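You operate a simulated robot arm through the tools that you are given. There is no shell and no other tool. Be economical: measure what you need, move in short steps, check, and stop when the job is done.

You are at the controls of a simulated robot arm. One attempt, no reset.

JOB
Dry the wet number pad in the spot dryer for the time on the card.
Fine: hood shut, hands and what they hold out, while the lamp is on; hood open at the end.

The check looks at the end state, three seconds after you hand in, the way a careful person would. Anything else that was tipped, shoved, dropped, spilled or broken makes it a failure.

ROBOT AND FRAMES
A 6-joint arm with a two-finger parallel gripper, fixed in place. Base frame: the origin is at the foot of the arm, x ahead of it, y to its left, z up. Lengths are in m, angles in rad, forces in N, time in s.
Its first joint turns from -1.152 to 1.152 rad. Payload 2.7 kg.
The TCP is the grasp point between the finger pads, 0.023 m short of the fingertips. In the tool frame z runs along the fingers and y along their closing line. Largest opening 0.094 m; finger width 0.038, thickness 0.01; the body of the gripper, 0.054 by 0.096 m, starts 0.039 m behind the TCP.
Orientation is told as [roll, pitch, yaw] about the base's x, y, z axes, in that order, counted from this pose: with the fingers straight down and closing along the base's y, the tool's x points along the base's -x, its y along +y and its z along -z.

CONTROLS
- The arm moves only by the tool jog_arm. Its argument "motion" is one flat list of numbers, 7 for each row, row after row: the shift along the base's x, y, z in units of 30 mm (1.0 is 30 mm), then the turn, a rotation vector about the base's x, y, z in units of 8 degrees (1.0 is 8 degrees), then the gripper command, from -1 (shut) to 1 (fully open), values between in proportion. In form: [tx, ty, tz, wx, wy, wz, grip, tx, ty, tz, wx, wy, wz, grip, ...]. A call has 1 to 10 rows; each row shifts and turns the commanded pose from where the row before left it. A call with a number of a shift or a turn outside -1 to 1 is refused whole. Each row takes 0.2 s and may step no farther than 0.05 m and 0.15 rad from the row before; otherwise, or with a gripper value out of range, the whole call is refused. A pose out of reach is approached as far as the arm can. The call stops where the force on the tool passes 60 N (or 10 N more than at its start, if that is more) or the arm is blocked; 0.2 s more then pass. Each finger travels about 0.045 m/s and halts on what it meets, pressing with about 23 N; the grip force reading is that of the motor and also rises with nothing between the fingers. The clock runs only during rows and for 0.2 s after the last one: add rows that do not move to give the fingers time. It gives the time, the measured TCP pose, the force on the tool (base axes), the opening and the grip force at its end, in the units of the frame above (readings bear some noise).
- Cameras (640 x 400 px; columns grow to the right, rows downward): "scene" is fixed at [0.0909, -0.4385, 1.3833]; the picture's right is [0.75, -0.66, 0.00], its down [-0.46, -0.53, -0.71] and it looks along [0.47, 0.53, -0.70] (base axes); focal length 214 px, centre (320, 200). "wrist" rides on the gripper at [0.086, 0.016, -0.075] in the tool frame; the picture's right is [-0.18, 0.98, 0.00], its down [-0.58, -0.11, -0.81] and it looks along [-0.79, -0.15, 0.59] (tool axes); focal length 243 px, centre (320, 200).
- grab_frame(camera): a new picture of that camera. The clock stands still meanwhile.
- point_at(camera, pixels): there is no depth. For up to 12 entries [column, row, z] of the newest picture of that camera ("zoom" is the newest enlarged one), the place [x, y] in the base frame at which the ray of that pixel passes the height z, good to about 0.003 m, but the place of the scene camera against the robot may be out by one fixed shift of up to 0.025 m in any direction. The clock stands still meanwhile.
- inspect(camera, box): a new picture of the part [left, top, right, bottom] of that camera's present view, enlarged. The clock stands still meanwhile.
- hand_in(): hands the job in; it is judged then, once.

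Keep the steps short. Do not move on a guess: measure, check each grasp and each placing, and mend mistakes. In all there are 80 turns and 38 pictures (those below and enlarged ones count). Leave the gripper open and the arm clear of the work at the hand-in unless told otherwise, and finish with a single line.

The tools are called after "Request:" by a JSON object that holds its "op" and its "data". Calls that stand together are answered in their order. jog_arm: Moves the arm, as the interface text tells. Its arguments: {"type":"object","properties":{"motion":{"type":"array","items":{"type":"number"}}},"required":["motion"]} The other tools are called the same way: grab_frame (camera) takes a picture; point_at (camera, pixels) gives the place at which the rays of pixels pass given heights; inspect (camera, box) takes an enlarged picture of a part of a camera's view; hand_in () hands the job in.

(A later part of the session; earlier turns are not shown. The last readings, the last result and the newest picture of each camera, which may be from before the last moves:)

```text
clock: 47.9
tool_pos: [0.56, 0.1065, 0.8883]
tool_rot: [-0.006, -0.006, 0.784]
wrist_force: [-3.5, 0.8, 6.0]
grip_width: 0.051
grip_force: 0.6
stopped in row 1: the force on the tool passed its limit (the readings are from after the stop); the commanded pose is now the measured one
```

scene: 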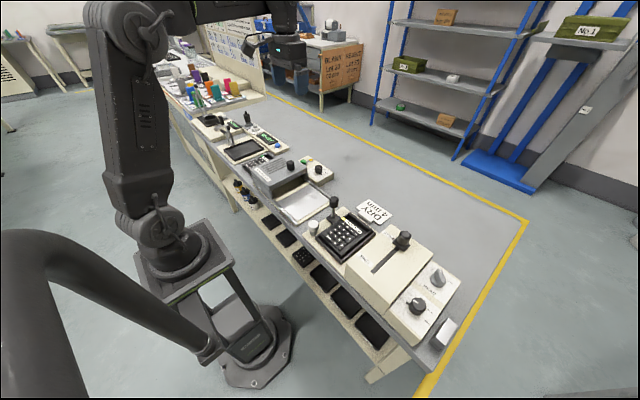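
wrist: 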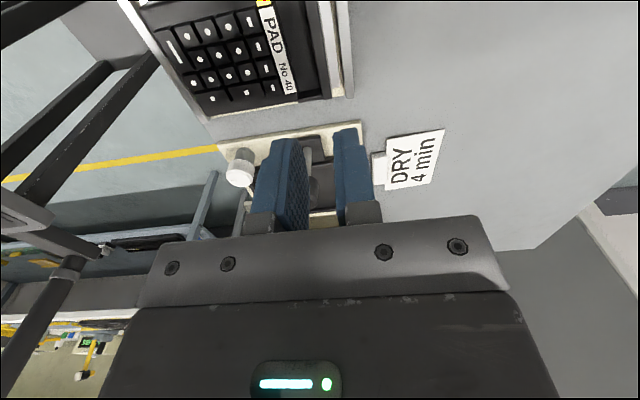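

Contact at tip z≈0.864: re-checking with the scene ray, the panel is ~0.02 higher than I assumed — the knob's top is ≈0.862 and its centre ≈(0.5495, 0.1145), so a finger touched the rim. Backing up, recentring, and trying again gently.

Request:
{"op": "jog_arm", "data": {"motion": [0, 0, 0.4, 0.04, 0.04, 0, 0.1, -0.35, 0.27, 0, 0, 0, 0, 0.1, 0, 0, 0, 0, 0, 0, 0.1]}}

Request:
{"op": "point_at", "data": {"camera": "zoom", "pixels": [[180, 135, 0.862], [117, 148, 0.862], [246, 130, 0.862], [88, 95, 0.832], [124, 187, 0.832], [253, 140, 0.832], [264, 56, 0.832], [575, 15, 0.85], [526, 150, 0.84]]}}

Request:
{"op": "inspect", "data": {"camera": "wrist", "box": [250, 70, 390, 180]}}

```text
clock: 48.7
tool_pos: [0.5489, 0.1147, 0.8991]
tool_rot: [0.002, -0.008, 0.784]
wrist_force: [-0.2, -0.4, 0.3]
grip_width: 0.0517
grip_force: 0.0
```

```text
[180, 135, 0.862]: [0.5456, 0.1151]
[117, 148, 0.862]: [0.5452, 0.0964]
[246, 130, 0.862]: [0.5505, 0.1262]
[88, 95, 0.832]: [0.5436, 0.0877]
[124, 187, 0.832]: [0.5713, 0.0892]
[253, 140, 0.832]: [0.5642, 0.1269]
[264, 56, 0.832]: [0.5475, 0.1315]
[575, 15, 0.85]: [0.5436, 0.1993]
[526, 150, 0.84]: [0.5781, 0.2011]
```

```text
3.64 times, centred on (320, 125) of wrist
```

zoom: 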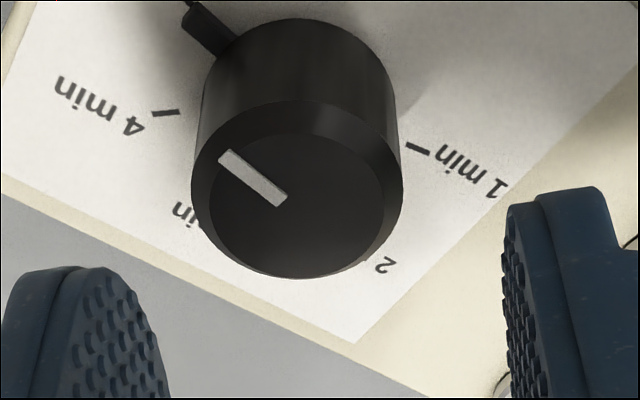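

Request:
{"op": "point_at", "data": {"camera": "zoom", "pixels": [[305, 205, 0.84], [305, 205, 0.862], [200, 190, 0.855], [403, 190, 0.855], [165, 112, 0.832], [418, 147, 0.832], [165, 112, 0.81], [418, 147, 0.81], [235, 40, 0.832], [210, 20, 0.832]]}}

```text
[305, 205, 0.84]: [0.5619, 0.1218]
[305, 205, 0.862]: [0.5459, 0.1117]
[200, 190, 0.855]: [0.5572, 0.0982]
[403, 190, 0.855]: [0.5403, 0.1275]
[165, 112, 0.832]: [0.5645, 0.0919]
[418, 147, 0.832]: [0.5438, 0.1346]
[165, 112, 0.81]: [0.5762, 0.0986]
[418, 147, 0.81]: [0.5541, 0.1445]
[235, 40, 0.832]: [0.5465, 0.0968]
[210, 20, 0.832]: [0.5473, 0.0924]
```

Centre is within 2 mm of the TCP and the knob ≈34 mm wide. Descending 30 mm and gripping.

Request:
{"op": "jog_arm", "data": {"motion": [-0.04, -0.03, -0.2, 0, 0, 0, 0.1, 0, 0, -0.2, 0, 0, 0, 0.1, 0, 0, -0.2, 0, 0, 0, 0.1, 0, 0, 0, 0, 0, 0, 0.1]}}

Request:
{"op": "jog_arm", "data": {"motion": [0, 0, -0.2, 0, 0, 0, 0.1, 0, 0, -0.2, 0, 0, 0, 0.1, 0, 0, 0, 0, 0, 0, 0.1]}}

Request:
{"op": "jog_arm", "data": {"motion": [0, 0, 0, 0, 0, 0, -0.6, 0, 0, 0, 0, 0, 0, -0.6, 0, 0, 0, 0, 0, 0, -0.6]}}

```text
clock: 49.7
tool_pos: [0.5487, 0.1149, 0.8829]
tool_rot: [0.002, -0.007, 0.784]
wrist_force: [0.5, -0.9, -0.2]
grip_width: 0.0517
grip_force: 0.0
```

```text
clock: 50.5
tool_pos: [0.5486, 0.1138, 0.8681]
tool_rot: [0.003, -0.005, 0.783]
wrist_force: [1.1, 0.6, 0.2]
grip_width: 0.0513
grip_force: 0.0
```

```text
clock: 51.3
tool_pos: [0.5494, 0.1131, 0.8699]
tool_rot: [0.0, -0.006, 0.781]
wrist_force: [11.7, -11.6, -6.7]
grip_width: 0.0318
grip_force: 45.1
```

Gripped (32 mm). A 16 N side load shows ~1–2 mm off-centre; easing that way, then turning +50°.

Request:
{"op": "jog_arm", "data": {"motion": [0.03, -0.03, 0.02, 0, 0, 0, -0.6, 0.03, -0.03, 0, 0, 0, 0, -0.6, 0, 0, 0, 0, 0, 0, -0.6]}}

Request:
{"op": "jog_arm", "data": {"motion": [0, 0, 0, 0, 0, 1, -0.6, 0, 0, 0, 0, 0, 1, -0.6, 0, 0, 0, 0, 0, 1, -0.6, 0, 0, 0, 0, 0, 0, -0.6]}}

```text
clock: 52.1
tool_pos: [0.5492, 0.1125, 0.8702]
tool_rot: [0.004, -0.005, 0.783]
wrist_force: [3.5, -4.8, -5.2]
grip_width: 0.0318
grip_force: 45.3
```

```text
clock: 53.1
tool_pos: [0.5478, 0.113, 0.8692]
tool_rot: [0.007, -0.004, 1.204]
wrist_force: [-17.2, 4.6, 0.4]
grip_width: 0.0321
grip_force: 45.6
```

Request:
{"op": "jog_arm", "data": {"motion": [-0.04, 0, 0, 0, 0, 1, -0.6, -0.03, 0, 0, 0, 0, 1, -0.6, 0, 0, 0, 0, 0, 1, -0.6, 0, 0, 0, 0, 0, 0.25, -0.6, 0, 0, 0, 0, 0, 0, -0.6]}}

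```text
clock: 54.3
tool_pos: [0.5459, 0.1134, 0.8689]
tool_rot: [0.005, -0.006, 1.658]
wrist_force: [-25.5, 16.0, -0.7]
grip_width: 0.0318
grip_force: 44.8
```

Turned 50°. Releasing, rising, and checking the pointer.

Request:
{"op": "jog_arm", "data": {"motion": [0, 0, 0, 0, 0, 0, 0.1, 0, 0, 0, 0, 0, 0, 0.1, 0, 0, 0.3, 0, 0, 0, 0.1, 0, 0, 0.7, 0, 0, 0, 0.1, 0, 0, 1, 0, 0, 0, 0.1, 0, 0, 0, 0, 0, 0, 0.1]}}

Request:
{"op": "inspect", "data": {"camera": "wrist", "box": [230, 20, 410, 160]}}

```text
clock: 55.7
tool_pos: [0.5495, 0.1133, 0.929]
tool_rot: [0.002, -0.005, 1.657]
wrist_force: [-0.3, 0.3, 0.5]
grip_width: 0.0518
grip_force: 0.0
```

```text
2.86 times, centred on (320, 90) of wrist
```

zoom: 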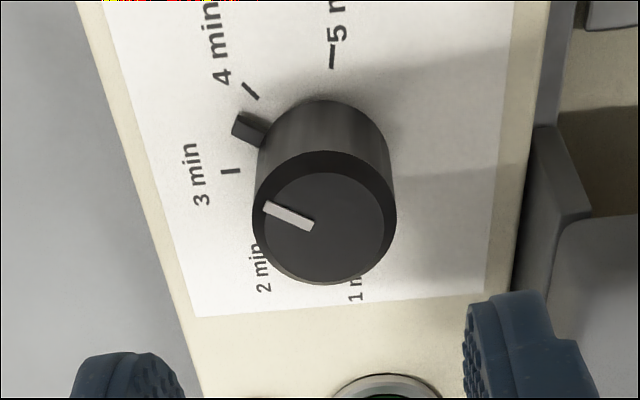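

The pointer nub sits between the 4 and 3 marks — overshot. Measuring the angle.

Request:
{"op": "point_at", "data": {"camera": "zoom", "pixels": [[332, 55, 0.832], [250, 90, 0.832], [230, 171, 0.832], [248, 128, 0.837], [238, 124, 0.837], [264, 136, 0.837], [325, 220, 0.86], [268, 206, 0.86], [310, 224, 0.86], [390, 385, 0.85]]}}

```text
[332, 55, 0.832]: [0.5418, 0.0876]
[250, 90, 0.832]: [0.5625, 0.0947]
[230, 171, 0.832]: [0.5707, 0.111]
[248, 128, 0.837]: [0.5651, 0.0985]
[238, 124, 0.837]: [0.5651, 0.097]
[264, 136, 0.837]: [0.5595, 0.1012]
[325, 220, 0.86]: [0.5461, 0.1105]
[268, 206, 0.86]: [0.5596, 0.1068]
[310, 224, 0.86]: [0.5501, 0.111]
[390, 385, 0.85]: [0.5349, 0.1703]
```

Nub is ≈20° past the 4 mark (marks ≈50° apart). The grips also tell me the true axis: ≈(0.546, 0.110). Recentring there, gripping a bit higher and turning back −20°.

Request:
{"op": "jog_arm", "data": {"motion": [-0.117, -0.11, 0, -0.02, 0.03, 0, 0.1, 0, 0, -0.6, 0, 0, 0, 0.1, 0, 0, -0.6, 0, 0, 0, 0.1, 0, 0, -0.4, 0, 0, 0, 0.1, 0, 0, -0.27, 0, 0, 0, 0.1, 0, 0, 0, 0, 0, 0, 0.1]}}

Request:
{"op": "jog_arm", "data": {"motion": [0, 0, 0, 0, 0, 0, -0.2, 0, 0, 0, 0, 0, 0, -0.4, 0, 0, 0, 0, 0, 0, -0.4]}}

```text
clock: 57.1
tool_pos: [0.5446, 0.1088, 0.8728]
tool_rot: [0.007, -0.004, 1.656]
wrist_force: [-0.1, -0.2, -0.1]
grip_width: 0.0516
grip_force: 0.1
```

```text
clock: 57.9
tool_pos: [0.5467, 0.1088, 0.8753]
tool_rot: [0.003, -0.002, 1.656]
wrist_force: [14.8, -0.6, -3.3]
grip_width: 0.0348
grip_force: 7.1
```

Request:
{"op": "jog_arm", "data": {"motion": [0.06, 0.02, 0, 0, 0, 0, -0.5, 0, 0, 0, 0, 0, 0, -0.5, 0, 0, 0, 0, 0, 0, -0.5]}}

Request:
{"op": "jog_arm", "data": {"motion": [0, 0, 0, 0, 0, -0.8, -0.5, 0, 0, 0, 0, 0, -0.8, -0.5, 0, 0, 0, 0, 0, -0.8, -0.5, 0, 0, 0, 0, 0, 0, -0.5]}}

```text
clock: 58.7
tool_pos: [0.546, 0.1087, 0.8743]
tool_rot: [0.005, -0.004, 1.655]
wrist_force: [16.0, -2.6, -0.5]
grip_width: 0.0316
grip_force: 45.2
```

```text
clock: 59.7
tool_pos: [0.546, 0.1081, 0.8743]
tool_rot: [0.006, -0.003, 1.318]
wrist_force: [17.3, -6.9, 0.5]
grip_width: 0.0317
grip_force: 44.7
```

Request:
{"op": "jog_arm", "data": {"motion": [0.07, -0.02, 0, 0, 0, 0, -0.5, 0, 0, 0, 0, 0, 0, 0.1, 0, 0, 0, 0, 0, 0, 0.1, 0, 0, 0.3, 0, 0, 0, 0.1, 0, 0, 0.8, 0, 0, 0, 0.1, 0, 0, 0.8, 0, 0, 0, 0.1, 0, 0, 0, 0, 0, 0, 0.1]}}

Request:
{"op": "inspect", "data": {"camera": "wrist", "box": [230, 20, 410, 160]}}

```text
clock: 61.3
tool_pos: [0.5484, 0.1105, 0.9307]
tool_rot: [0.006, -0.002, 1.322]
wrist_force: [-0.2, 0.5, 0.0]
grip_width: 0.0517
grip_force: 0.0
```

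```text
2.86 times, centred on (320, 90) of wrist
```

zoom: 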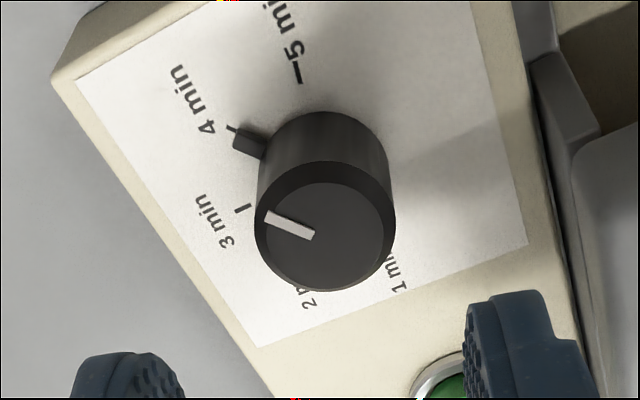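

The nub now sits on the 4 mark. One picture left, so the rest goes by force and position. Rising, yaw back to 0, moving above the hood knob (≈0.424, 0.134, top ≈0.935) with fingers straddling in y.

Request:
{"op": "jog_arm", "data": {"motion": [0, 0, 1, 0, 0, -1, 0.6, 0, 0, 1, 0, 0, -1, 0.6, 0, 0, 0.4, 0, 0, -1, 0.6, 0, 0, 0, 0, 0, -1, 0.6, 0, 0, 0, 0, 0, -1, 0.6, 0, 0, 0, 0, 0, -1, 0.6, 0, 0, 0, 0, 0, -1, 0.6, 0, 0, 0, 0, 0, -1, 0.6, 0, 0, 0, 0, 0, -1, 0.6, 0, 0, 0, 0, 0, -0.47, 0.6]}}

Request:
{"op": "jog_arm", "data": {"motion": [-0.9, 0.2, 0, 0, 0, 0, 0.6, -0.9, 0.2, 0, 0, 0, 0, 0.6, -0.9, 0.2, 0, 0, 0, 0, 0.6, -0.9, 0.2, 0, 0, 0, 0, 0.6, -0.55, 0, 0, 0, 0, 0, 0.6, 0, 0, 0, 0, 0, 0, 0.6]}}

```text
clock: 63.5
tool_pos: [0.5485, 0.1086, 1.0026]
tool_rot: [0.006, -0.003, -0.004]
wrist_force: [0.6, 0.1, -0.4]
grip_width: 0.0751
grip_force: 0.0
```

```text
clock: 64.9
tool_pos: [0.4239, 0.1326, 1.0028]
tool_rot: [0.007, -0.005, -0.002]
wrist_force: [-0.7, 0.8, -0.3]
grip_width: 0.0752
grip_force: 0.0
```

Descending in steps to TCP 0.933 (tips 0.910).

Request:
{"op": "jog_arm", "data": {"motion": [0, 0, -0.5, 0, 0, 0, 0.6, 0, 0, -0.5, 0, 0, 0, 0.6, 0, 0, -0.4, 0, 0, 0, 0.6, 0, 0, 0, 0, 0, 0, 0.6]}}

Request:
{"op": "jog_arm", "data": {"motion": [0, 0, -0.2, 0, 0, 0, 0.6, 0, 0, -0.2, 0, 0, 0, 0.6, 0, 0, -0.2, 0, 0, 0, 0.6, 0, 0, -0.2, 0, 0, 0, 0.6, 0, 0, -0.1, 0, 0, 0, 0.6, 0, 0, 0, 0, 0, 0, 0.6]}}

Request:
{"op": "jog_arm", "data": {"motion": [0, 0, 0, 0, 0, 0, 0.1, 0, 0, 0, 0, 0, 0, -0.1, 0, 0, 0, 0, 0, 0, -0.3, 0, 0, 0, 0, 0, 0, -0.3, 0, 0, 0, 0, 0, 0, -0.3]}}

```text
clock: 65.9
tool_pos: [0.4228, 0.1337, 0.9609]
tool_rot: [0.007, -0.002, -0.001]
wrist_force: [-0.3, -0.1, -0.2]
grip_width: 0.0751
grip_force: 0.0
```

```text
clock: 67.3
tool_pos: [0.4247, 0.1329, 0.934]
tool_rot: [0.007, -0.002, -0.003]
wrist_force: [0.8, -0.8, -0.6]
grip_width: 0.0753
grip_force: 0.0
```

```text
clock: 68.5
tool_pos: [0.4233, 0.1329, 0.934]
tool_rot: [0.007, -0.003, 0.0]
wrist_force: [0.7, 3.1, -1.3]
grip_width: 0.0344
grip_force: 2.1
```

The knob is between the fingers (34 mm wide). Holding lightly and sliding the hood right (-y) in steps.

Request:
{"op": "jog_arm", "data": {"motion": [0, -0.3, 0, 0, 0, 0, -0.2, 0, -0.3, 0, 0, 0, 0, -0.2, 0, -0.3, 0, 0, 0, 0, -0.2, 0, 0, 0, 0, 0, 0, -0.2]}}

Request:
{"op": "jog_arm", "data": {"motion": [0, -0.4, 0, 0, 0, 0, -0.2, 0, -0.4, 0, 0, 0, 0, -0.2, 0, -0.4, 0, 0, 0, 0, -0.2, 0, -0.4, 0, 0, 0, 0, -0.2, 0, 0, 0, 0, 0, 0, -0.2]}}

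```text
clock: 69.5
tool_pos: [0.424, 0.1051, 0.9334]
tool_rot: [0.007, -0.005, -0.002]
wrist_force: [0.6, 2.7, -0.4]
grip_width: 0.0383
grip_force: 0.6
```

```text
clock: 70.7
tool_pos: [0.4235, 0.0574, 0.9346]
tool_rot: [0.007, -0.004, -0.003]
wrist_force: [-0.1, 2.5, 0.2]
grip_width: 0.0379
grip_force: 0.5
```

Sliding with ~2.5 N. Continuing to the stop.

Request:
{"op": "jog_arm", "data": {"motion": [0, -0.4, 0, 0, 0, 0, -0.2, 0, -0.4, 0, 0, 0, 0, -0.2, 0, -0.4, 0, 0, 0, 0, -0.2, 0, -0.2, 0, 0, 0, 0, -0.2, 0, 0, 0, 0, 0, 0, -0.2]}}

Request:
{"op": "jog_arm", "data": {"motion": [0, -0.15, 0, 0, 0, 0, -0.2, 0, -0.15, 0, 0, 0, 0, -0.2, 0, 0, 0, 0, 0, 0, -0.2]}}

```text
clock: 71.9
tool_pos: [0.4244, 0.0146, 0.9349]
tool_rot: [0.006, -0.004, -0.002]
wrist_force: [0.6, 1.6, -0.7]
grip_width: 0.0383
grip_force: 0.4
```

```text
clock: 72.7
tool_pos: [0.4254, 0.0073, 0.9329]
tool_rot: [0.007, -0.004, -0.001]
wrist_force: [0.4, 1.4, -0.8]
grip_width: 0.0385
grip_force: 0.6
```

Request:
{"op": "jog_arm", "data": {"motion": [0, -0.15, 0, 0, 0, 0, -0.2, 0, -0.15, 0, 0, 0, 0, -0.2, 0, 0, 0, 0, 0, 0, -0.2]}}

Request:
{"op": "jog_arm", "data": {"motion": [0, -0.1, 0, 0, 0, 0, -0.2, 0, -0.1, 0, 0, 0, 0, -0.2, 0, 0, 0, 0, 0, 0, -0.2]}}

Request:
{"op": "jog_arm", "data": {"motion": [0, -0.1, 0, 0, 0, 0, -0.2, 0, -0.1, 0, 0, 0, 0, -0.2, 0, 0, 0, 0, 0, 0, -0.2]}}

```text
clock: 73.5
tool_pos: [0.4241, -0.0023, 0.9351]
tool_rot: [0.007, -0.003, 0.0]
wrist_force: [-0.4, 1.9, 1.5]
grip_width: 0.0385
grip_force: 0.9
```

```text
clock: 74.3
tool_pos: [0.4239, -0.008, 0.9336]
tool_rot: [0.007, -0.004, -0.002]
wrist_force: [0.9, 0.9, 1.3]
grip_width: 0.0379
grip_force: 0.7
```

```text
clock: 75.1
tool_pos: [0.424, -0.0143, 0.9336]
tool_rot: [0.008, -0.002, -0.001]
wrist_force: [-0.4, -0.3, -0.3]
grip_width: 0.0376
grip_force: 0.5
```

Request:
{"op": "jog_arm", "data": {"motion": [0, -0.1, 0, 0, 0, 0, -0.2, 0, 0, 0, 0, 0, 0, -0.2]}}

Request:
{"op": "jog_arm", "data": {"motion": [0, -0.1, 0, 0, 0, 0, -0.2, 0, 0, 0, 0, 0, 0, -0.2]}}

Request:
{"op": "jog_arm", "data": {"motion": [0, 0, 0, 0, 0, 0, -0.4, 0, 0, 0, 0, 0, 0, -0.4, 0, 0, 0, 0, 0, 0, -0.4]}}

```text
clock: 75.7
tool_pos: [0.4242, -0.0169, 0.9342]
tool_rot: [0.006, -0.005, -0.002]
wrist_force: [0.1, 1.4, -0.2]
grip_width: 0.0385
grip_force: 0.9
```

```text
clock: 76.3
tool_pos: [0.4225, -0.0186, 0.9345]
tool_rot: [0.006, -0.004, -0.002]
wrist_force: [0.3, 10.8, 0.8]
grip_width: 0.042
grip_force: 4.6
```

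```text
clock: 77.1
tool_pos: [0.4236, -0.0181, 0.9336]
tool_rot: [0.006, -0.004, -0.002]
wrist_force: [0.5, 27.1, 2.9]
grip_width: 0.0398
grip_force: 13.3
```

Hood at its stop (force rose to 11→27 N at y≈-0.018). Opening and rising; meanwhile locating the green button in the last picture.

Request:
{"op": "point_at", "data": {"camera": "zoom", "pixels": [[414, 390, 0.84], [462, 356, 0.84], [455, 385, 0.855], [470, 399, 0.855], [445, 365, 0.855], [430, 395, 0.855], [455, 385, 0.835]]}}

Request:
{"op": "jog_arm", "data": {"motion": [0, 0.1, 0, 0, 0, 0, 0.2, 0, 0, 0, 0, 0, 0, 0.6, 0, 0, 0, 0, 0, 0, 0.6, 0, 0, 0.6, 0, 0, 0, 0.6, 0, 0, 0.8, 0, 0, 0, 0.6, 0, 0, 0.8, 0, 0, 0, 0.6, 0, 0, 0, 0, 0, 0, 0.6]}}

```text
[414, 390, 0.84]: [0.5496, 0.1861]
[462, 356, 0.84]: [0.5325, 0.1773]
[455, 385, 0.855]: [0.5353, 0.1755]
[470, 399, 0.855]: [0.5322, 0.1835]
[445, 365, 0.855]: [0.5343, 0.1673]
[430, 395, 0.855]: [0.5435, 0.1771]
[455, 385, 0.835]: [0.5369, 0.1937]
```

```text
clock: 78.7
tool_pos: [0.4245, -0.0152, 0.9996]
tool_rot: [0.007, -0.003, -0.002]
wrist_force: [0.3, 0.0, 0.1]
grip_width: 0.0755
grip_force: 0.0
```

Button centre ≈ (0.531, 0.196). Closing the fingers and moving above it at z=1.0.

Request:
{"op": "jog_arm", "data": {"motion": [0.4, 0.8, 0, 0, 0, 0, -1, 0.4, 0.8, 0, 0, 0, 0, -1, 0.4, 0.8, 0, 0, 0, 0, -1, 0.4, 0.8, 0, 0, 0, 0, -1, 0.4, 0.8, 0, 0, 0, 0, -1, 0.4, 0.8, 0, 0, 0, 0, -1, 0.4, 0.8, 0, 0, 0, 0, -1, 0.4, 0.8, 0, 0, 0, 0, -1, 0.35, 0.64, 0, 0, 0, 0, -1, 0, 0, 0, 0, 0, 0, -1]}}

Request:
{"op": "jog_arm", "data": {"motion": [0, 0, -0.9, 0, 0, 0, -1, 0, 0, -0.9, 0, 0, 0, -1, 0, 0, -0.9, 0, 0, 0, -1, 0, 0, -0.6, 0, 0, 0, -1, 0, 0, -0.2, 0, 0, 0, -1, 0, 0, 0, 0, 0, 0, -1]}}

```text
clock: 80.9
tool_pos: [0.531, 0.1936, 1.0003]
tool_rot: [0.006, -0.004, -0.001]
wrist_force: [-0.8, 0.4, -0.5]
grip_width: 0.0
grip_force: 23.6
```

```text
clock: 82.3
tool_pos: [0.5322, 0.1947, 0.8934]
tool_rot: [0.006, -0.004, 0.0]
wrist_force: [-0.8, 0.2, 0.3]
grip_width: 0.0
grip_force: 22.7
```

Request:
{"op": "jog_arm", "data": {"motion": [0, 0, -0.1, 0, 0, 0, -1, 0, 0, -0.1, 0, 0, 0, -1, 0, 0, 0, 0, 0, 0, -1]}}

Request:
{"op": "jog_arm", "data": {"motion": [0, 0, -0.1, 0, 0, 0, -1, 0, 0, 0, 0, 0, 0, -1]}}

Request:
{"op": "jog_arm", "data": {"motion": [0, 0, -0.1, 0, 0, 0, -1, 0, 0, 0, 0, 0, 0, -1]}}

```text
clock: 83.1
tool_pos: [0.5313, 0.1937, 0.888]
tool_rot: [0.008, -0.002, -0.003]
wrist_force: [0.0, 0.0, 0.4]
grip_width: 0.0001
grip_force: 23.0
```

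```text
clock: 83.7
tool_pos: [0.5314, 0.195, 0.8859]
tool_rot: [0.006, -0.004, -0.003]
wrist_force: [-0.3, -0.4, 0.0]
grip_width: 0.0
grip_force: 23.1
```

```text
clock: 84.3
tool_pos: [0.5298, 0.1947, 0.8825]
tool_rot: [0.006, -0.005, -0.003]
wrist_force: [-0.7, 0.2, 1.0]
grip_width: 0.0
grip_force: 22.8
```

Request:
{"op": "jog_arm", "data": {"motion": [0, 0, -0.1, 0, 0, 0, -1, 0, 0, 0, 0, 0, 0, -1]}}

Request:
{"op": "jog_arm", "data": {"motion": [0, 0, -0.1, 0, 0, 0, -1, 0, 0, 0, 0, 0, 0, -1]}}

Request:
{"op": "jog_arm", "data": {"motion": [0, 0, -0.1, 0, 0, 0, -1, 0, 0, 0, 0, 0, 0, -1]}}

```text
clock: 84.9
tool_pos: [0.5298, 0.1946, 0.8786]
tool_rot: [0.007, -0.004, -0.001]
wrist_force: [-0.1, 0.5, 0.4]
grip_width: 0.0001
grip_force: 22.8
```

```text
clock: 85.5
tool_pos: [0.53, 0.1938, 0.8764]
tool_rot: [0.005, -0.004, -0.002]
wrist_force: [-0.6, 0.6, 0.4]
grip_width: 0.0003
grip_force: 23.6
```

```text
clock: 86.1
tool_pos: [0.5299, 0.1951, 0.8736]
tool_rot: [0.008, -0.004, -0.001]
wrist_force: [0.0, -0.9, 2.2]
grip_width: 0.0002
grip_force: 23.4
```

Request:
{"op": "jog_arm", "data": {"motion": [0, 0, -0.08, 0, 0, 0, -1, 0, 0, 0, 0, 0, 0, -1]}}

Request:
{"op": "jog_arm", "data": {"motion": [0, 0, -0.08, 0, 0, 0, -1, 0, 0, 0, 0, 0, 0, -1]}}

```text
clock: 86.7
tool_pos: [0.5294, 0.1941, 0.8724]
tool_rot: [0.006, -0.004, -0.002]
wrist_force: [-1.3, 0.2, 3.5]
grip_width: 0.0002
grip_force: 22.8
```

```text
clock: 87.3
tool_pos: [0.5302, 0.1952, 0.8693]
tool_rot: [0.007, -0.005, -0.001]
wrist_force: [-2.1, -0.9, 7.9]
grip_width: 0.0002
grip_force: 23.1
```

Springy resistance (2→3.5→8 N): this is the button travelling. A little farther until firm.

Request:
{"op": "jog_arm", "data": {"motion": [0, 0, -0.06, 0, 0, 0, -1, 0, 0, 0, 0, 0, 0, -1]}}

```text
clock: 87.9
tool_pos: [0.53, 0.1949, 0.8686]
tool_rot: [0.007, -0.006, -0.001]
wrist_force: [-6.0, -1.3, 18.6]
grip_width: 0.0001
grip_force: 23.2
```

Bottomed out at 18.6 N. Lifting off promptly and stepping right so the wrist camera can see lamp and dial — using the last picture to confirm the lamp lit.

Request:
{"op": "jog_arm", "data": {"motion": [0, 0, 0.8, 0, 0, 0, -1, 0, -0.6, 1, 0, 0, 0, -1, 0, -1, 0.6, 0, 0, 0, -1, 0, 0, 0, 0, 0, 0, -1]}}

Request:
{"op": "grab_frame", "data": {"camera": "wrist"}}

```text
clock: 88.9
tool_pos: [0.5286, 0.1461, 0.9387]
tool_rot: [0.007, -0.004, -0.001]
wrist_force: [-0.9, -0.4, 0.6]
grip_width: 0.0
grip_force: 22.7
```

```text
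0 pictures are left
```

wrist: 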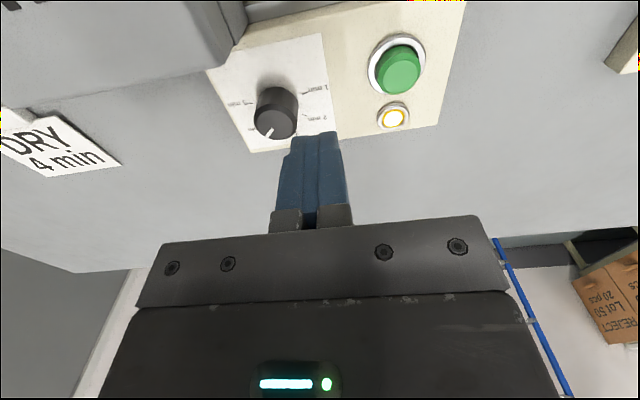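

The indicator is lit: drying is running with the hood shut and the gripper outside. No pictures remain, so I can't watch the lamp go out; the only safe thing is to wait out the full 4 minutes by the clock. First moving up and clear, then idling.

Request:
{"op": "jog_arm", "data": {"motion": [0, 0, 1, 0, 0, 0, 0, 0, 0, 1, 0, 0, 0, 0, 0, 0, 0, 0, 0, 0, 0, 0, 0, 0, 0, 0, 0, 0, 0, 0, 0, 0, 0, 0, 0, 0, 0, 0, 0, 0, 0, 0, 0, 0, 0, 0, 0, 0, 0, 0, 0, 0, 0, 0, 0, 0, 0, 0, 0, 0, 0, 0, 0, 0, 0, 0, 0, 0, 0, 0]}}

Request:
{"op": "jog_arm", "data": {"motion": [0, 0, 0, 0, 0, 0, 0, 0, 0, 0, 0, 0, 0, 0, 0, 0, 0, 0, 0, 0, 0, 0, 0, 0, 0, 0, 0, 0, 0, 0, 0, 0, 0, 0, 0, 0, 0, 0, 0, 0, 0, 0, 0, 0, 0, 0, 0, 0, 0, 0, 0, 0, 0, 0, 0, 0, 0, 0, 0, 0, 0, 0, 0, 0, 0, 0, 0, 0, 0, 0]}}

Request:
{"op": "jog_arm", "data": {"motion": [0, 0, 0, 0, 0, 0, 0, 0, 0, 0, 0, 0, 0, 0, 0, 0, 0, 0, 0, 0, 0, 0, 0, 0, 0, 0, 0, 0, 0, 0, 0, 0, 0, 0, 0, 0, 0, 0, 0, 0, 0, 0, 0, 0, 0, 0, 0, 0, 0, 0, 0, 0, 0, 0, 0, 0, 0, 0, 0, 0, 0, 0, 0, 0, 0, 0, 0, 0, 0, 0]}}

Request:
{"op": "jog_arm", "data": {"motion": [0, 0, 0, 0, 0, 0, 0, 0, 0, 0, 0, 0, 0, 0, 0, 0, 0, 0, 0, 0, 0, 0, 0, 0, 0, 0, 0, 0, 0, 0, 0, 0, 0, 0, 0, 0, 0, 0, 0, 0, 0, 0, 0, 0, 0, 0, 0, 0, 0, 0, 0, 0, 0, 0, 0, 0, 0, 0, 0, 0, 0, 0, 0, 0, 0, 0, 0, 0, 0, 0]}}

Request:
{"op": "jog_arm", "data": {"motion": [0, 0, 0, 0, 0, 0, 0, 0, 0, 0, 0, 0, 0, 0, 0, 0, 0, 0, 0, 0, 0, 0, 0, 0, 0, 0, 0, 0, 0, 0, 0, 0, 0, 0, 0, 0, 0, 0, 0, 0, 0, 0, 0, 0, 0, 0, 0, 0, 0, 0, 0, 0, 0, 0, 0, 0, 0, 0, 0, 0, 0, 0, 0, 0, 0, 0, 0, 0, 0, 0]}}

Request:
{"op": "jog_arm", "data": {"motion": [0, 0, 0, 0, 0, 0, 0, 0, 0, 0, 0, 0, 0, 0, 0, 0, 0, 0, 0, 0, 0, 0, 0, 0, 0, 0, 0, 0, 0, 0, 0, 0, 0, 0, 0, 0, 0, 0, 0, 0, 0, 0, 0, 0, 0, 0, 0, 0, 0, 0, 0, 0, 0, 0, 0, 0, 0, 0, 0, 0, 0, 0, 0, 0, 0, 0, 0, 0, 0, 0]}}

Request:
{"op": "jog_arm", "data": {"motion": [0, 0, 0, 0, 0, 0, 0, 0, 0, 0, 0, 0, 0, 0, 0, 0, 0, 0, 0, 0, 0, 0, 0, 0, 0, 0, 0, 0, 0, 0, 0, 0, 0, 0, 0, 0, 0, 0, 0, 0, 0, 0, 0, 0, 0, 0, 0, 0, 0, 0, 0, 0, 0, 0, 0, 0, 0, 0, 0, 0, 0, 0, 0, 0, 0, 0, 0, 0, 0, 0]}}

Request:
{"op": "jog_arm", "data": {"motion": [0, 0, 0, 0, 0, 0, 0, 0, 0, 0, 0, 0, 0, 0, 0, 0, 0, 0, 0, 0, 0, 0, 0, 0, 0, 0, 0, 0, 0, 0, 0, 0, 0, 0, 0, 0, 0, 0, 0, 0, 0, 0, 0, 0, 0, 0, 0, 0, 0, 0, 0, 0, 0, 0, 0, 0, 0, 0, 0, 0, 0, 0, 0, 0, 0, 0, 0, 0, 0, 0]}}

Request:
{"op": "jog_arm", "data": {"motion": [0, 0, 0, 0, 0, 0, 0, 0, 0, 0, 0, 0, 0, 0, 0, 0, 0, 0, 0, 0, 0, 0, 0, 0, 0, 0, 0, 0, 0, 0, 0, 0, 0, 0, 0, 0, 0, 0, 0, 0, 0, 0, 0, 0, 0, 0, 0, 0, 0, 0, 0, 0, 0, 0, 0, 0, 0, 0, 0, 0, 0, 0, 0, 0, 0, 0, 0, 0, 0, 0]}}

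Request:
{"op": "jog_arm", "data": {"motion": [0, 0, 0, 0, 0, 0, 0, 0, 0, 0, 0, 0, 0, 0, 0, 0, 0, 0, 0, 0, 0, 0, 0, 0, 0, 0, 0, 0, 0, 0, 0, 0, 0, 0, 0, 0, 0, 0, 0, 0, 0, 0, 0, 0, 0, 0, 0, 0, 0, 0, 0, 0, 0, 0, 0, 0, 0, 0, 0, 0, 0, 0, 0, 0, 0, 0, 0, 0, 0, 0]}}

Request:
{"op": "grab_frame", "data": {"camera": "scene"}}

```text
clock: 91.1
tool_pos: [0.53, 0.1476, 0.9993]
tool_rot: [0.006, -0.003, -0.001]
wrist_force: [-0.6, -0.3, 0.1]
grip_width: 0.047
grip_force: 0.1
```

```text
clock: 93.3
tool_pos: [0.5296, 0.1459, 0.9996]
tool_rot: [0.005, -0.004, -0.003]
wrist_force: [0.1, 0.7, -0.1]
grip_width: 0.0471
grip_force: 0.0
```

```text
clock: 95.5
tool_pos: [0.5306, 0.1467, 0.9996]
tool_rot: [0.009, -0.003, -0.001]
wrist_force: [0.5, -0.2, 0.0]
grip_width: 0.047
grip_force: 0.0
```

```text
clock: 97.7
tool_pos: [0.5308, 0.1464, 1.0004]
tool_rot: [0.007, -0.003, 0.0]
wrist_force: [-0.1, 0.0, 0.4]
grip_width: 0.047
grip_force: 0.1
```

```text
clock: 99.9
tool_pos: [0.5304, 0.1467, 0.9999]
tool_rot: [0.007, -0.003, -0.002]
wrist_force: [0.3, 0.3, 0.3]
grip_width: 0.047
grip_force: 0.0
```

```text
clock: 102.1
tool_pos: [0.5295, 0.1464, 0.9989]
tool_rot: [0.006, -0.003, -0.002]
wrist_force: [0.6, -0.3, 0.2]
grip_width: 0.0469
grip_force: 0.1
```

```text
clock: 104.3
tool_pos: [0.53, 0.1471, 1.0003]
tool_rot: [0.008, -0.005, -0.001]
wrist_force: [0.8, 0.2, -0.5]
grip_width: 0.0471
grip_force: 0.1
```

```text
clock: 106.5
tool_pos: [0.5297, 0.1458, 1.0]
tool_rot: [0.006, -0.005, -0.002]
wrist_force: [0.8, 0.2, 0.2]
grip_width: 0.0472
grip_force: 0.1
```

```text
clock: 108.7
tool_pos: [0.5291, 0.1462, 1.0001]
tool_rot: [0.008, -0.003, -0.001]
wrist_force: [-0.3, -0.2, -0.2]
grip_width: 0.0471
grip_force: 0.0
```

```text
clock: 110.9
tool_pos: [0.5302, 0.1458, 0.9991]
tool_rot: [0.008, -0.005, -0.002]
wrist_force: [-0.2, 0.1, -0.1]
grip_width: 0.0468
grip_force: 0.0
```

```text
refused: no pictures are left
```

Pictures are indeed used up. I'll keep waiting until the clock passes ~330.

Request:
{"op": "jog_arm", "data": {"motion": [0, 0, 0, 0, 0, 0, 0, 0, 0, 0, 0, 0, 0, 0, 0, 0, 0, 0, 0, 0, 0, 0, 0, 0, 0, 0, 0, 0, 0, 0, 0, 0, 0, 0, 0, 0, 0, 0, 0, 0, 0, 0, 0, 0, 0, 0, 0, 0, 0, 0, 0, 0, 0, 0, 0, 0, 0, 0, 0, 0, 0, 0, 0, 0, 0, 0, 0, 0, 0, 0]}}

Request:
{"op": "jog_arm", "data": {"motion": [0, 0, 0, 0, 0, 0, 0, 0, 0, 0, 0, 0, 0, 0, 0, 0, 0, 0, 0, 0, 0, 0, 0, 0, 0, 0, 0, 0, 0, 0, 0, 0, 0, 0, 0, 0, 0, 0, 0, 0, 0, 0, 0, 0, 0, 0, 0, 0, 0, 0, 0, 0, 0, 0, 0, 0, 0, 0, 0, 0, 0, 0, 0, 0, 0, 0, 0, 0, 0, 0]}}

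Request:
{"op": "jog_arm", "data": {"motion": [0, 0, 0, 0, 0, 0, 0, 0, 0, 0, 0, 0, 0, 0, 0, 0, 0, 0, 0, 0, 0, 0, 0, 0, 0, 0, 0, 0, 0, 0, 0, 0, 0, 0, 0, 0, 0, 0, 0, 0, 0, 0, 0, 0, 0, 0, 0, 0, 0, 0, 0, 0, 0, 0, 0, 0, 0, 0, 0, 0, 0, 0, 0, 0, 0, 0, 0, 0, 0, 0]}}

Request:
{"op": "jog_arm", "data": {"motion": [0, 0, 0, 0, 0, 0, 0, 0, 0, 0, 0, 0, 0, 0, 0, 0, 0, 0, 0, 0, 0, 0, 0, 0, 0, 0, 0, 0, 0, 0, 0, 0, 0, 0, 0, 0, 0, 0, 0, 0, 0, 0, 0, 0, 0, 0, 0, 0, 0, 0, 0, 0, 0, 0, 0, 0, 0, 0, 0, 0, 0, 0, 0, 0, 0, 0, 0, 0, 0, 0]}}

Request:
{"op": "jog_arm", "data": {"motion": [0, 0, 0, 0, 0, 0, 0, 0, 0, 0, 0, 0, 0, 0, 0, 0, 0, 0, 0, 0, 0, 0, 0, 0, 0, 0, 0, 0, 0, 0, 0, 0, 0, 0, 0, 0, 0, 0, 0, 0, 0, 0, 0, 0, 0, 0, 0, 0, 0, 0, 0, 0, 0, 0, 0, 0, 0, 0, 0, 0, 0, 0, 0, 0, 0, 0, 0, 0, 0, 0]}}

Request:
{"op": "jog_arm", "data": {"motion": [0, 0, 0, 0, 0, 0, 0, 0, 0, 0, 0, 0, 0, 0, 0, 0, 0, 0, 0, 0, 0, 0, 0, 0, 0, 0, 0, 0, 0, 0, 0, 0, 0, 0, 0, 0, 0, 0, 0, 0, 0, 0, 0, 0, 0, 0, 0, 0, 0, 0, 0, 0, 0, 0, 0, 0, 0, 0, 0, 0, 0, 0, 0, 0, 0, 0, 0, 0, 0, 0]}}

Request:
{"op": "jog_arm", "data": {"motion": [0, 0, 0, 0, 0, 0, 0, 0, 0, 0, 0, 0, 0, 0, 0, 0, 0, 0, 0, 0, 0, 0, 0, 0, 0, 0, 0, 0, 0, 0, 0, 0, 0, 0, 0, 0, 0, 0, 0, 0, 0, 0, 0, 0, 0, 0, 0, 0, 0, 0, 0, 0, 0, 0, 0, 0, 0, 0, 0, 0, 0, 0, 0, 0, 0, 0, 0, 0, 0, 0]}}

Request:
{"op": "jog_arm", "data": {"motion": [0, 0, 0, 0, 0, 0, 0, 0, 0, 0, 0, 0, 0, 0, 0, 0, 0, 0, 0, 0, 0, 0, 0, 0, 0, 0, 0, 0, 0, 0, 0, 0, 0, 0, 0, 0, 0, 0, 0, 0, 0, 0, 0, 0, 0, 0, 0, 0, 0, 0, 0, 0, 0, 0, 0, 0, 0, 0, 0, 0, 0, 0, 0, 0, 0, 0, 0, 0, 0, 0]}}

Request:
{"op": "jog_arm", "data": {"motion": [0, 0, 0, 0, 0, 0, 0, 0, 0, 0, 0, 0, 0, 0, 0, 0, 0, 0, 0, 0, 0, 0, 0, 0, 0, 0, 0, 0, 0, 0, 0, 0, 0, 0, 0, 0, 0, 0, 0, 0, 0, 0, 0, 0, 0, 0, 0, 0, 0, 0, 0, 0, 0, 0, 0, 0, 0, 0, 0, 0, 0, 0, 0, 0, 0, 0, 0, 0, 0, 0]}}

Request:
{"op": "jog_arm", "data": {"motion": [0, 0, 0, 0, 0, 0, 0, 0, 0, 0, 0, 0, 0, 0, 0, 0, 0, 0, 0, 0, 0, 0, 0, 0, 0, 0, 0, 0, 0, 0, 0, 0, 0, 0, 0, 0, 0, 0, 0, 0, 0, 0, 0, 0, 0, 0, 0, 0, 0, 0, 0, 0, 0, 0, 0, 0, 0, 0, 0, 0, 0, 0, 0, 0, 0, 0, 0, 0, 0, 0]}}

Request:
{"op": "jog_arm", "data": {"motion": [0, 0, 0, 0, 0, 0, 0, 0, 0, 0, 0, 0, 0, 0, 0, 0, 0, 0, 0, 0, 0, 0, 0, 0, 0, 0, 0, 0, 0, 0, 0, 0, 0, 0, 0, 0, 0, 0, 0, 0, 0, 0, 0, 0, 0, 0, 0, 0, 0, 0, 0, 0, 0, 0, 0, 0, 0, 0, 0, 0, 0, 0, 0, 0, 0, 0, 0, 0, 0, 0]}}

Request:
{"op": "jog_arm", "data": {"motion": [0, 0, 0, 0, 0, 0, 0, 0, 0, 0, 0, 0, 0, 0, 0, 0, 0, 0, 0, 0, 0, 0, 0, 0, 0, 0, 0, 0, 0, 0, 0, 0, 0, 0, 0, 0, 0, 0, 0, 0, 0, 0, 0, 0, 0, 0, 0, 0, 0, 0, 0, 0, 0, 0, 0, 0, 0, 0, 0, 0, 0, 0, 0, 0, 0, 0, 0, 0, 0, 0]}}

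Request:
{"op": "jog_arm", "data": {"motion": [0, 0, 0, 0, 0, 0, 0, 0, 0, 0, 0, 0, 0, 0, 0, 0, 0, 0, 0, 0, 0, 0, 0, 0, 0, 0, 0, 0, 0, 0, 0, 0, 0, 0, 0, 0, 0, 0, 0, 0, 0, 0, 0, 0, 0, 0, 0, 0, 0, 0, 0, 0, 0, 0, 0, 0, 0, 0, 0, 0, 0, 0, 0, 0, 0, 0, 0, 0, 0, 0]}}

Request:
{"op": "jog_arm", "data": {"motion": [0, 0, 0, 0, 0, 0, 0, 0, 0, 0, 0, 0, 0, 0, 0, 0, 0, 0, 0, 0, 0, 0, 0, 0, 0, 0, 0, 0, 0, 0, 0, 0, 0, 0, 0, 0, 0, 0, 0, 0, 0, 0, 0, 0, 0, 0, 0, 0, 0, 0, 0, 0, 0, 0, 0, 0, 0, 0, 0, 0, 0, 0, 0, 0, 0, 0, 0, 0, 0, 0]}}

Request:
{"op": "jog_arm", "data": {"motion": [0, 0, 0, 0, 0, 0, 0, 0, 0, 0, 0, 0, 0, 0, 0, 0, 0, 0, 0, 0, 0, 0, 0, 0, 0, 0, 0, 0, 0, 0, 0, 0, 0, 0, 0, 0, 0, 0, 0, 0, 0, 0, 0, 0, 0, 0, 0, 0, 0, 0, 0, 0, 0, 0, 0, 0, 0, 0, 0, 0, 0, 0, 0, 0, 0, 0, 0, 0, 0, 0]}}

Request:
{"op": "jog_arm", "data": {"motion": [0, 0, 0, 0, 0, 0, 0, 0, 0, 0, 0, 0, 0, 0, 0, 0, 0, 0, 0, 0, 0, 0, 0, 0, 0, 0, 0, 0, 0, 0, 0, 0, 0, 0, 0, 0, 0, 0, 0, 0, 0, 0, 0, 0, 0, 0, 0, 0, 0, 0, 0, 0, 0, 0, 0, 0, 0, 0, 0, 0, 0, 0, 0, 0, 0, 0, 0, 0, 0, 0]}}

Request:
{"op": "jog_arm", "data": {"motion": [0, 0, 0, 0, 0, 0, 0, 0, 0, 0, 0, 0, 0, 0, 0, 0, 0, 0, 0, 0, 0, 0, 0, 0, 0, 0, 0, 0, 0, 0, 0, 0, 0, 0, 0, 0, 0, 0, 0, 0, 0, 0, 0, 0, 0, 0, 0, 0, 0, 0, 0, 0, 0, 0, 0, 0, 0, 0, 0, 0, 0, 0, 0, 0, 0, 0, 0, 0, 0, 0]}}

Request:
{"op": "jog_arm", "data": {"motion": [0, 0, 0, 0, 0, 0, 0, 0, 0, 0, 0, 0, 0, 0, 0, 0, 0, 0, 0, 0, 0, 0, 0, 0, 0, 0, 0, 0, 0, 0, 0, 0, 0, 0, 0, 0, 0, 0, 0, 0, 0, 0, 0, 0, 0, 0, 0, 0, 0, 0, 0, 0, 0, 0, 0, 0, 0, 0, 0, 0, 0, 0, 0, 0, 0, 0, 0, 0, 0, 0]}}

Request:
{"op": "jog_arm", "data": {"motion": [0, 0, 0, 0, 0, 0, 0, 0, 0, 0, 0, 0, 0, 0, 0, 0, 0, 0, 0, 0, 0, 0, 0, 0, 0, 0, 0, 0, 0, 0, 0, 0, 0, 0, 0, 0, 0, 0, 0, 0, 0, 0, 0, 0, 0, 0, 0, 0, 0, 0, 0, 0, 0, 0, 0, 0, 0, 0, 0, 0, 0, 0, 0, 0, 0, 0, 0, 0, 0, 0]}}

Request:
{"op": "jog_arm", "data": {"motion": [0, 0, 0, 0, 0, 0, 0, 0, 0, 0, 0, 0, 0, 0, 0, 0, 0, 0, 0, 0, 0, 0, 0, 0, 0, 0, 0, 0, 0, 0, 0, 0, 0, 0, 0, 0, 0, 0, 0, 0, 0, 0, 0, 0, 0, 0, 0, 0, 0, 0, 0, 0, 0, 0, 0, 0, 0, 0, 0, 0, 0, 0, 0, 0, 0, 0, 0, 0, 0, 0]}}

Request:
{"op": "jog_arm", "data": {"motion": [0, 0, 0, 0, 0, 0, 0, 0, 0, 0, 0, 0, 0, 0, 0, 0, 0, 0, 0, 0, 0, 0, 0, 0, 0, 0, 0, 0, 0, 0, 0, 0, 0, 0, 0, 0, 0, 0, 0, 0, 0, 0, 0, 0, 0, 0, 0, 0, 0, 0, 0, 0, 0, 0, 0, 0, 0, 0, 0, 0, 0, 0, 0, 0, 0, 0, 0, 0, 0, 0]}}

Request:
{"op": "jog_arm", "data": {"motion": [0, 0, 0, 0, 0, 0, 0, 0, 0, 0, 0, 0, 0, 0, 0, 0, 0, 0, 0, 0, 0, 0, 0, 0, 0, 0, 0, 0, 0, 0, 0, 0, 0, 0, 0, 0, 0, 0, 0, 0, 0, 0, 0, 0, 0, 0, 0, 0, 0, 0, 0, 0, 0, 0, 0, 0, 0, 0, 0, 0, 0, 0, 0, 0, 0, 0, 0, 0, 0, 0]}}

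Request:
{"op": "jog_arm", "data": {"motion": [0, 0, 0, 0, 0, 0, 0, 0, 0, 0, 0, 0, 0, 0, 0, 0, 0, 0, 0, 0, 0, 0, 0, 0, 0, 0, 0, 0, 0, 0, 0, 0, 0, 0, 0, 0, 0, 0, 0, 0, 0, 0, 0, 0, 0, 0, 0, 0, 0, 0, 0, 0, 0, 0, 0, 0, 0, 0, 0, 0, 0, 0, 0, 0, 0, 0, 0, 0, 0, 0]}}

Request:
{"op": "jog_arm", "data": {"motion": [0, 0, 0, 0, 0, 0, 0, 0, 0, 0, 0, 0, 0, 0, 0, 0, 0, 0, 0, 0, 0, 0, 0, 0, 0, 0, 0, 0, 0, 0, 0, 0, 0, 0, 0, 0, 0, 0, 0, 0, 0, 0, 0, 0, 0, 0, 0, 0, 0, 0, 0, 0, 0, 0, 0, 0, 0, 0, 0, 0, 0, 0, 0, 0, 0, 0, 0, 0, 0, 0]}}

```text
clock: 113.1
tool_pos: [0.5302, 0.1468, 0.9994]
tool_rot: [0.007, -0.003, 0.0]
wrist_force: [-0.6, 0.2, -0.3]
grip_width: 0.0468
grip_force: 0.0
```

```text
clock: 115.3
tool_pos: [0.5302, 0.1462, 1.0]
tool_rot: [0.006, -0.003, -0.001]
wrist_force: [0.6, 0.7, -1.1]
grip_width: 0.0469
grip_force: 0.0
```

```text
clock: 117.5
tool_pos: [0.5301, 0.1466, 0.9998]
tool_rot: [0.007, -0.003, -0.001]
wrist_force: [-0.4, 1.0, 0.6]
grip_width: 0.0469
grip_force: 0.1
```

```text
clock: 119.7
tool_pos: [0.529, 0.147, 0.9993]
tool_rot: [0.007, -0.004, -0.001]
wrist_force: [0.0, -0.9, 0.7]
grip_width: 0.0471
grip_force: 0.0
```

```text
clock: 121.9
tool_pos: [0.5304, 0.1462, 0.9994]
tool_rot: [0.008, -0.004, -0.001]
wrist_force: [-0.8, 0.2, 0.1]
grip_width: 0.0471
grip_force: 0.0
```

```text
clock: 124.1
tool_pos: [0.5302, 0.1461, 0.999]
tool_rot: [0.008, -0.003, -0.003]
wrist_force: [-0.4, -0.1, 0.3]
grip_width: 0.0471
grip_force: 0.0
```

```text
clock: 126.3
tool_pos: [0.53, 0.1465, 0.9995]
tool_rot: [0.008, -0.003, -0.001]
wrist_force: [-1.0, -0.5, 0.5]
grip_width: 0.0472
grip_force: 0.0
```

```text
clock: 128.5
tool_pos: [0.5299, 0.1469, 1.0]
tool_rot: [0.007, -0.003, -0.003]
wrist_force: [0.2, 0.0, 0.2]
grip_width: 0.047
grip_force: 0.0
```

```text
clock: 130.7
tool_pos: [0.5287, 0.1469, 0.9987]
tool_rot: [0.006, -0.004, -0.001]
wrist_force: [0.2, 0.2, 0.4]
grip_width: 0.0471
grip_force: 0.0
```

```text
clock: 132.9
tool_pos: [0.5293, 0.1478, 1.0001]
tool_rot: [0.005, -0.002, -0.003]
wrist_force: [0.3, -0.4, -0.7]
grip_width: 0.0466
grip_force: 0.1
```

```text
clock: 135.1
tool_pos: [0.5306, 0.1464, 0.9995]
tool_rot: [0.007, -0.005, -0.001]
wrist_force: [-0.9, -0.5, -0.2]
grip_width: 0.047
grip_force: 0.0
```

```text
clock: 137.3
tool_pos: [0.53, 0.1452, 1.0005]
tool_rot: [0.008, -0.004, -0.002]
wrist_force: [-0.2, -0.3, 0.3]
grip_width: 0.0472
grip_force: 0.0
```

```text
clock: 139.5
tool_pos: [0.5304, 0.1461, 0.9989]
tool_rot: [0.008, -0.003, -0.003]
wrist_force: [-1.0, -0.2, -0.4]
grip_width: 0.0467
grip_force: 0.0
```

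```text
clock: 141.7
tool_pos: [0.5302, 0.1465, 0.9988]
tool_rot: [0.006, -0.003, -0.002]
wrist_force: [0.2, -0.5, 0.3]
grip_width: 0.0472
grip_force: 0.1
```

```text
clock: 143.9
tool_pos: [0.5306, 0.1474, 0.9997]
tool_rot: [0.007, -0.004, -0.002]
wrist_force: [-0.7, -0.2, -0.7]
grip_width: 0.047
grip_force: 0.1
```

```text
clock: 146.1
tool_pos: [0.5297, 0.1471, 0.9992]
tool_rot: [0.007, -0.004, -0.003]
wrist_force: [0.4, -0.1, 0.3]
grip_width: 0.047
grip_force: 0.1
```

```text
clock: 148.3
tool_pos: [0.5293, 0.1462, 0.9995]
tool_rot: [0.006, -0.005, -0.002]
wrist_force: [0.8, -0.2, 0.8]
grip_width: 0.0471
grip_force: 0.0
```

```text
clock: 150.5
tool_pos: [0.5303, 0.1458, 0.999]
tool_rot: [0.006, -0.002, -0.002]
wrist_force: [-0.3, 0.5, 0.0]
grip_width: 0.0471
grip_force: 0.0
```

```text
clock: 152.7
tool_pos: [0.5299, 0.1461, 0.9995]
tool_rot: [0.008, -0.003, -0.001]
wrist_force: [-0.6, -0.4, 0.6]
grip_width: 0.047
grip_force: 0.0
```

```text
clock: 154.9
tool_pos: [0.5309, 0.1477, 0.9993]
tool_rot: [0.008, -0.003, -0.001]
wrist_force: [-0.2, 0.3, 0.2]
grip_width: 0.0467
grip_force: 0.0
```

```text
clock: 157.1
tool_pos: [0.5297, 0.146, 0.9998]
tool_rot: [0.007, -0.004, -0.002]
wrist_force: [0.1, -0.4, -0.4]
grip_width: 0.0472
grip_force: 0.1
```

```text
clock: 159.3
tool_pos: [0.5304, 0.1469, 0.9996]
tool_rot: [0.008, -0.003, -0.002]
wrist_force: [-0.4, -0.3, -0.4]
grip_width: 0.0471
grip_force: 0.1
```

```text
clock: 161.5
tool_pos: [0.5298, 0.1465, 0.9991]
tool_rot: [0.004, -0.003, -0.001]
wrist_force: [0.0, 0.7, 0.4]
grip_width: 0.0472
grip_force: 0.1
```

```text
clock: 163.7
tool_pos: [0.5304, 0.1466, 0.9998]
tool_rot: [0.008, -0.002, -0.002]
wrist_force: [0.0, 0.7, -0.7]
grip_width: 0.0469
grip_force: 0.0
```

Request:
{"op": "jog_arm", "data": {"motion": [0, 0, 0, 0, 0, 0, 0, 0, 0, 0, 0, 0, 0, 0, 0, 0, 0, 0, 0, 0, 0, 0, 0, 0, 0, 0, 0, 0, 0, 0, 0, 0, 0, 0, 0, 0, 0, 0, 0, 0, 0, 0, 0, 0, 0, 0, 0, 0, 0, 0, 0, 0, 0, 0, 0, 0, 0, 0, 0, 0, 0, 0, 0, 0, 0, 0, 0, 0, 0, 0]}}

```text
clock: 165.9
tool_pos: [0.5301, 0.1458, 0.9992]
tool_rot: [0.007, -0.003, -0.002]
wrist_force: [0.5, 0.6, -0.2]
grip_width: 0.047
grip_force: 0.1
```

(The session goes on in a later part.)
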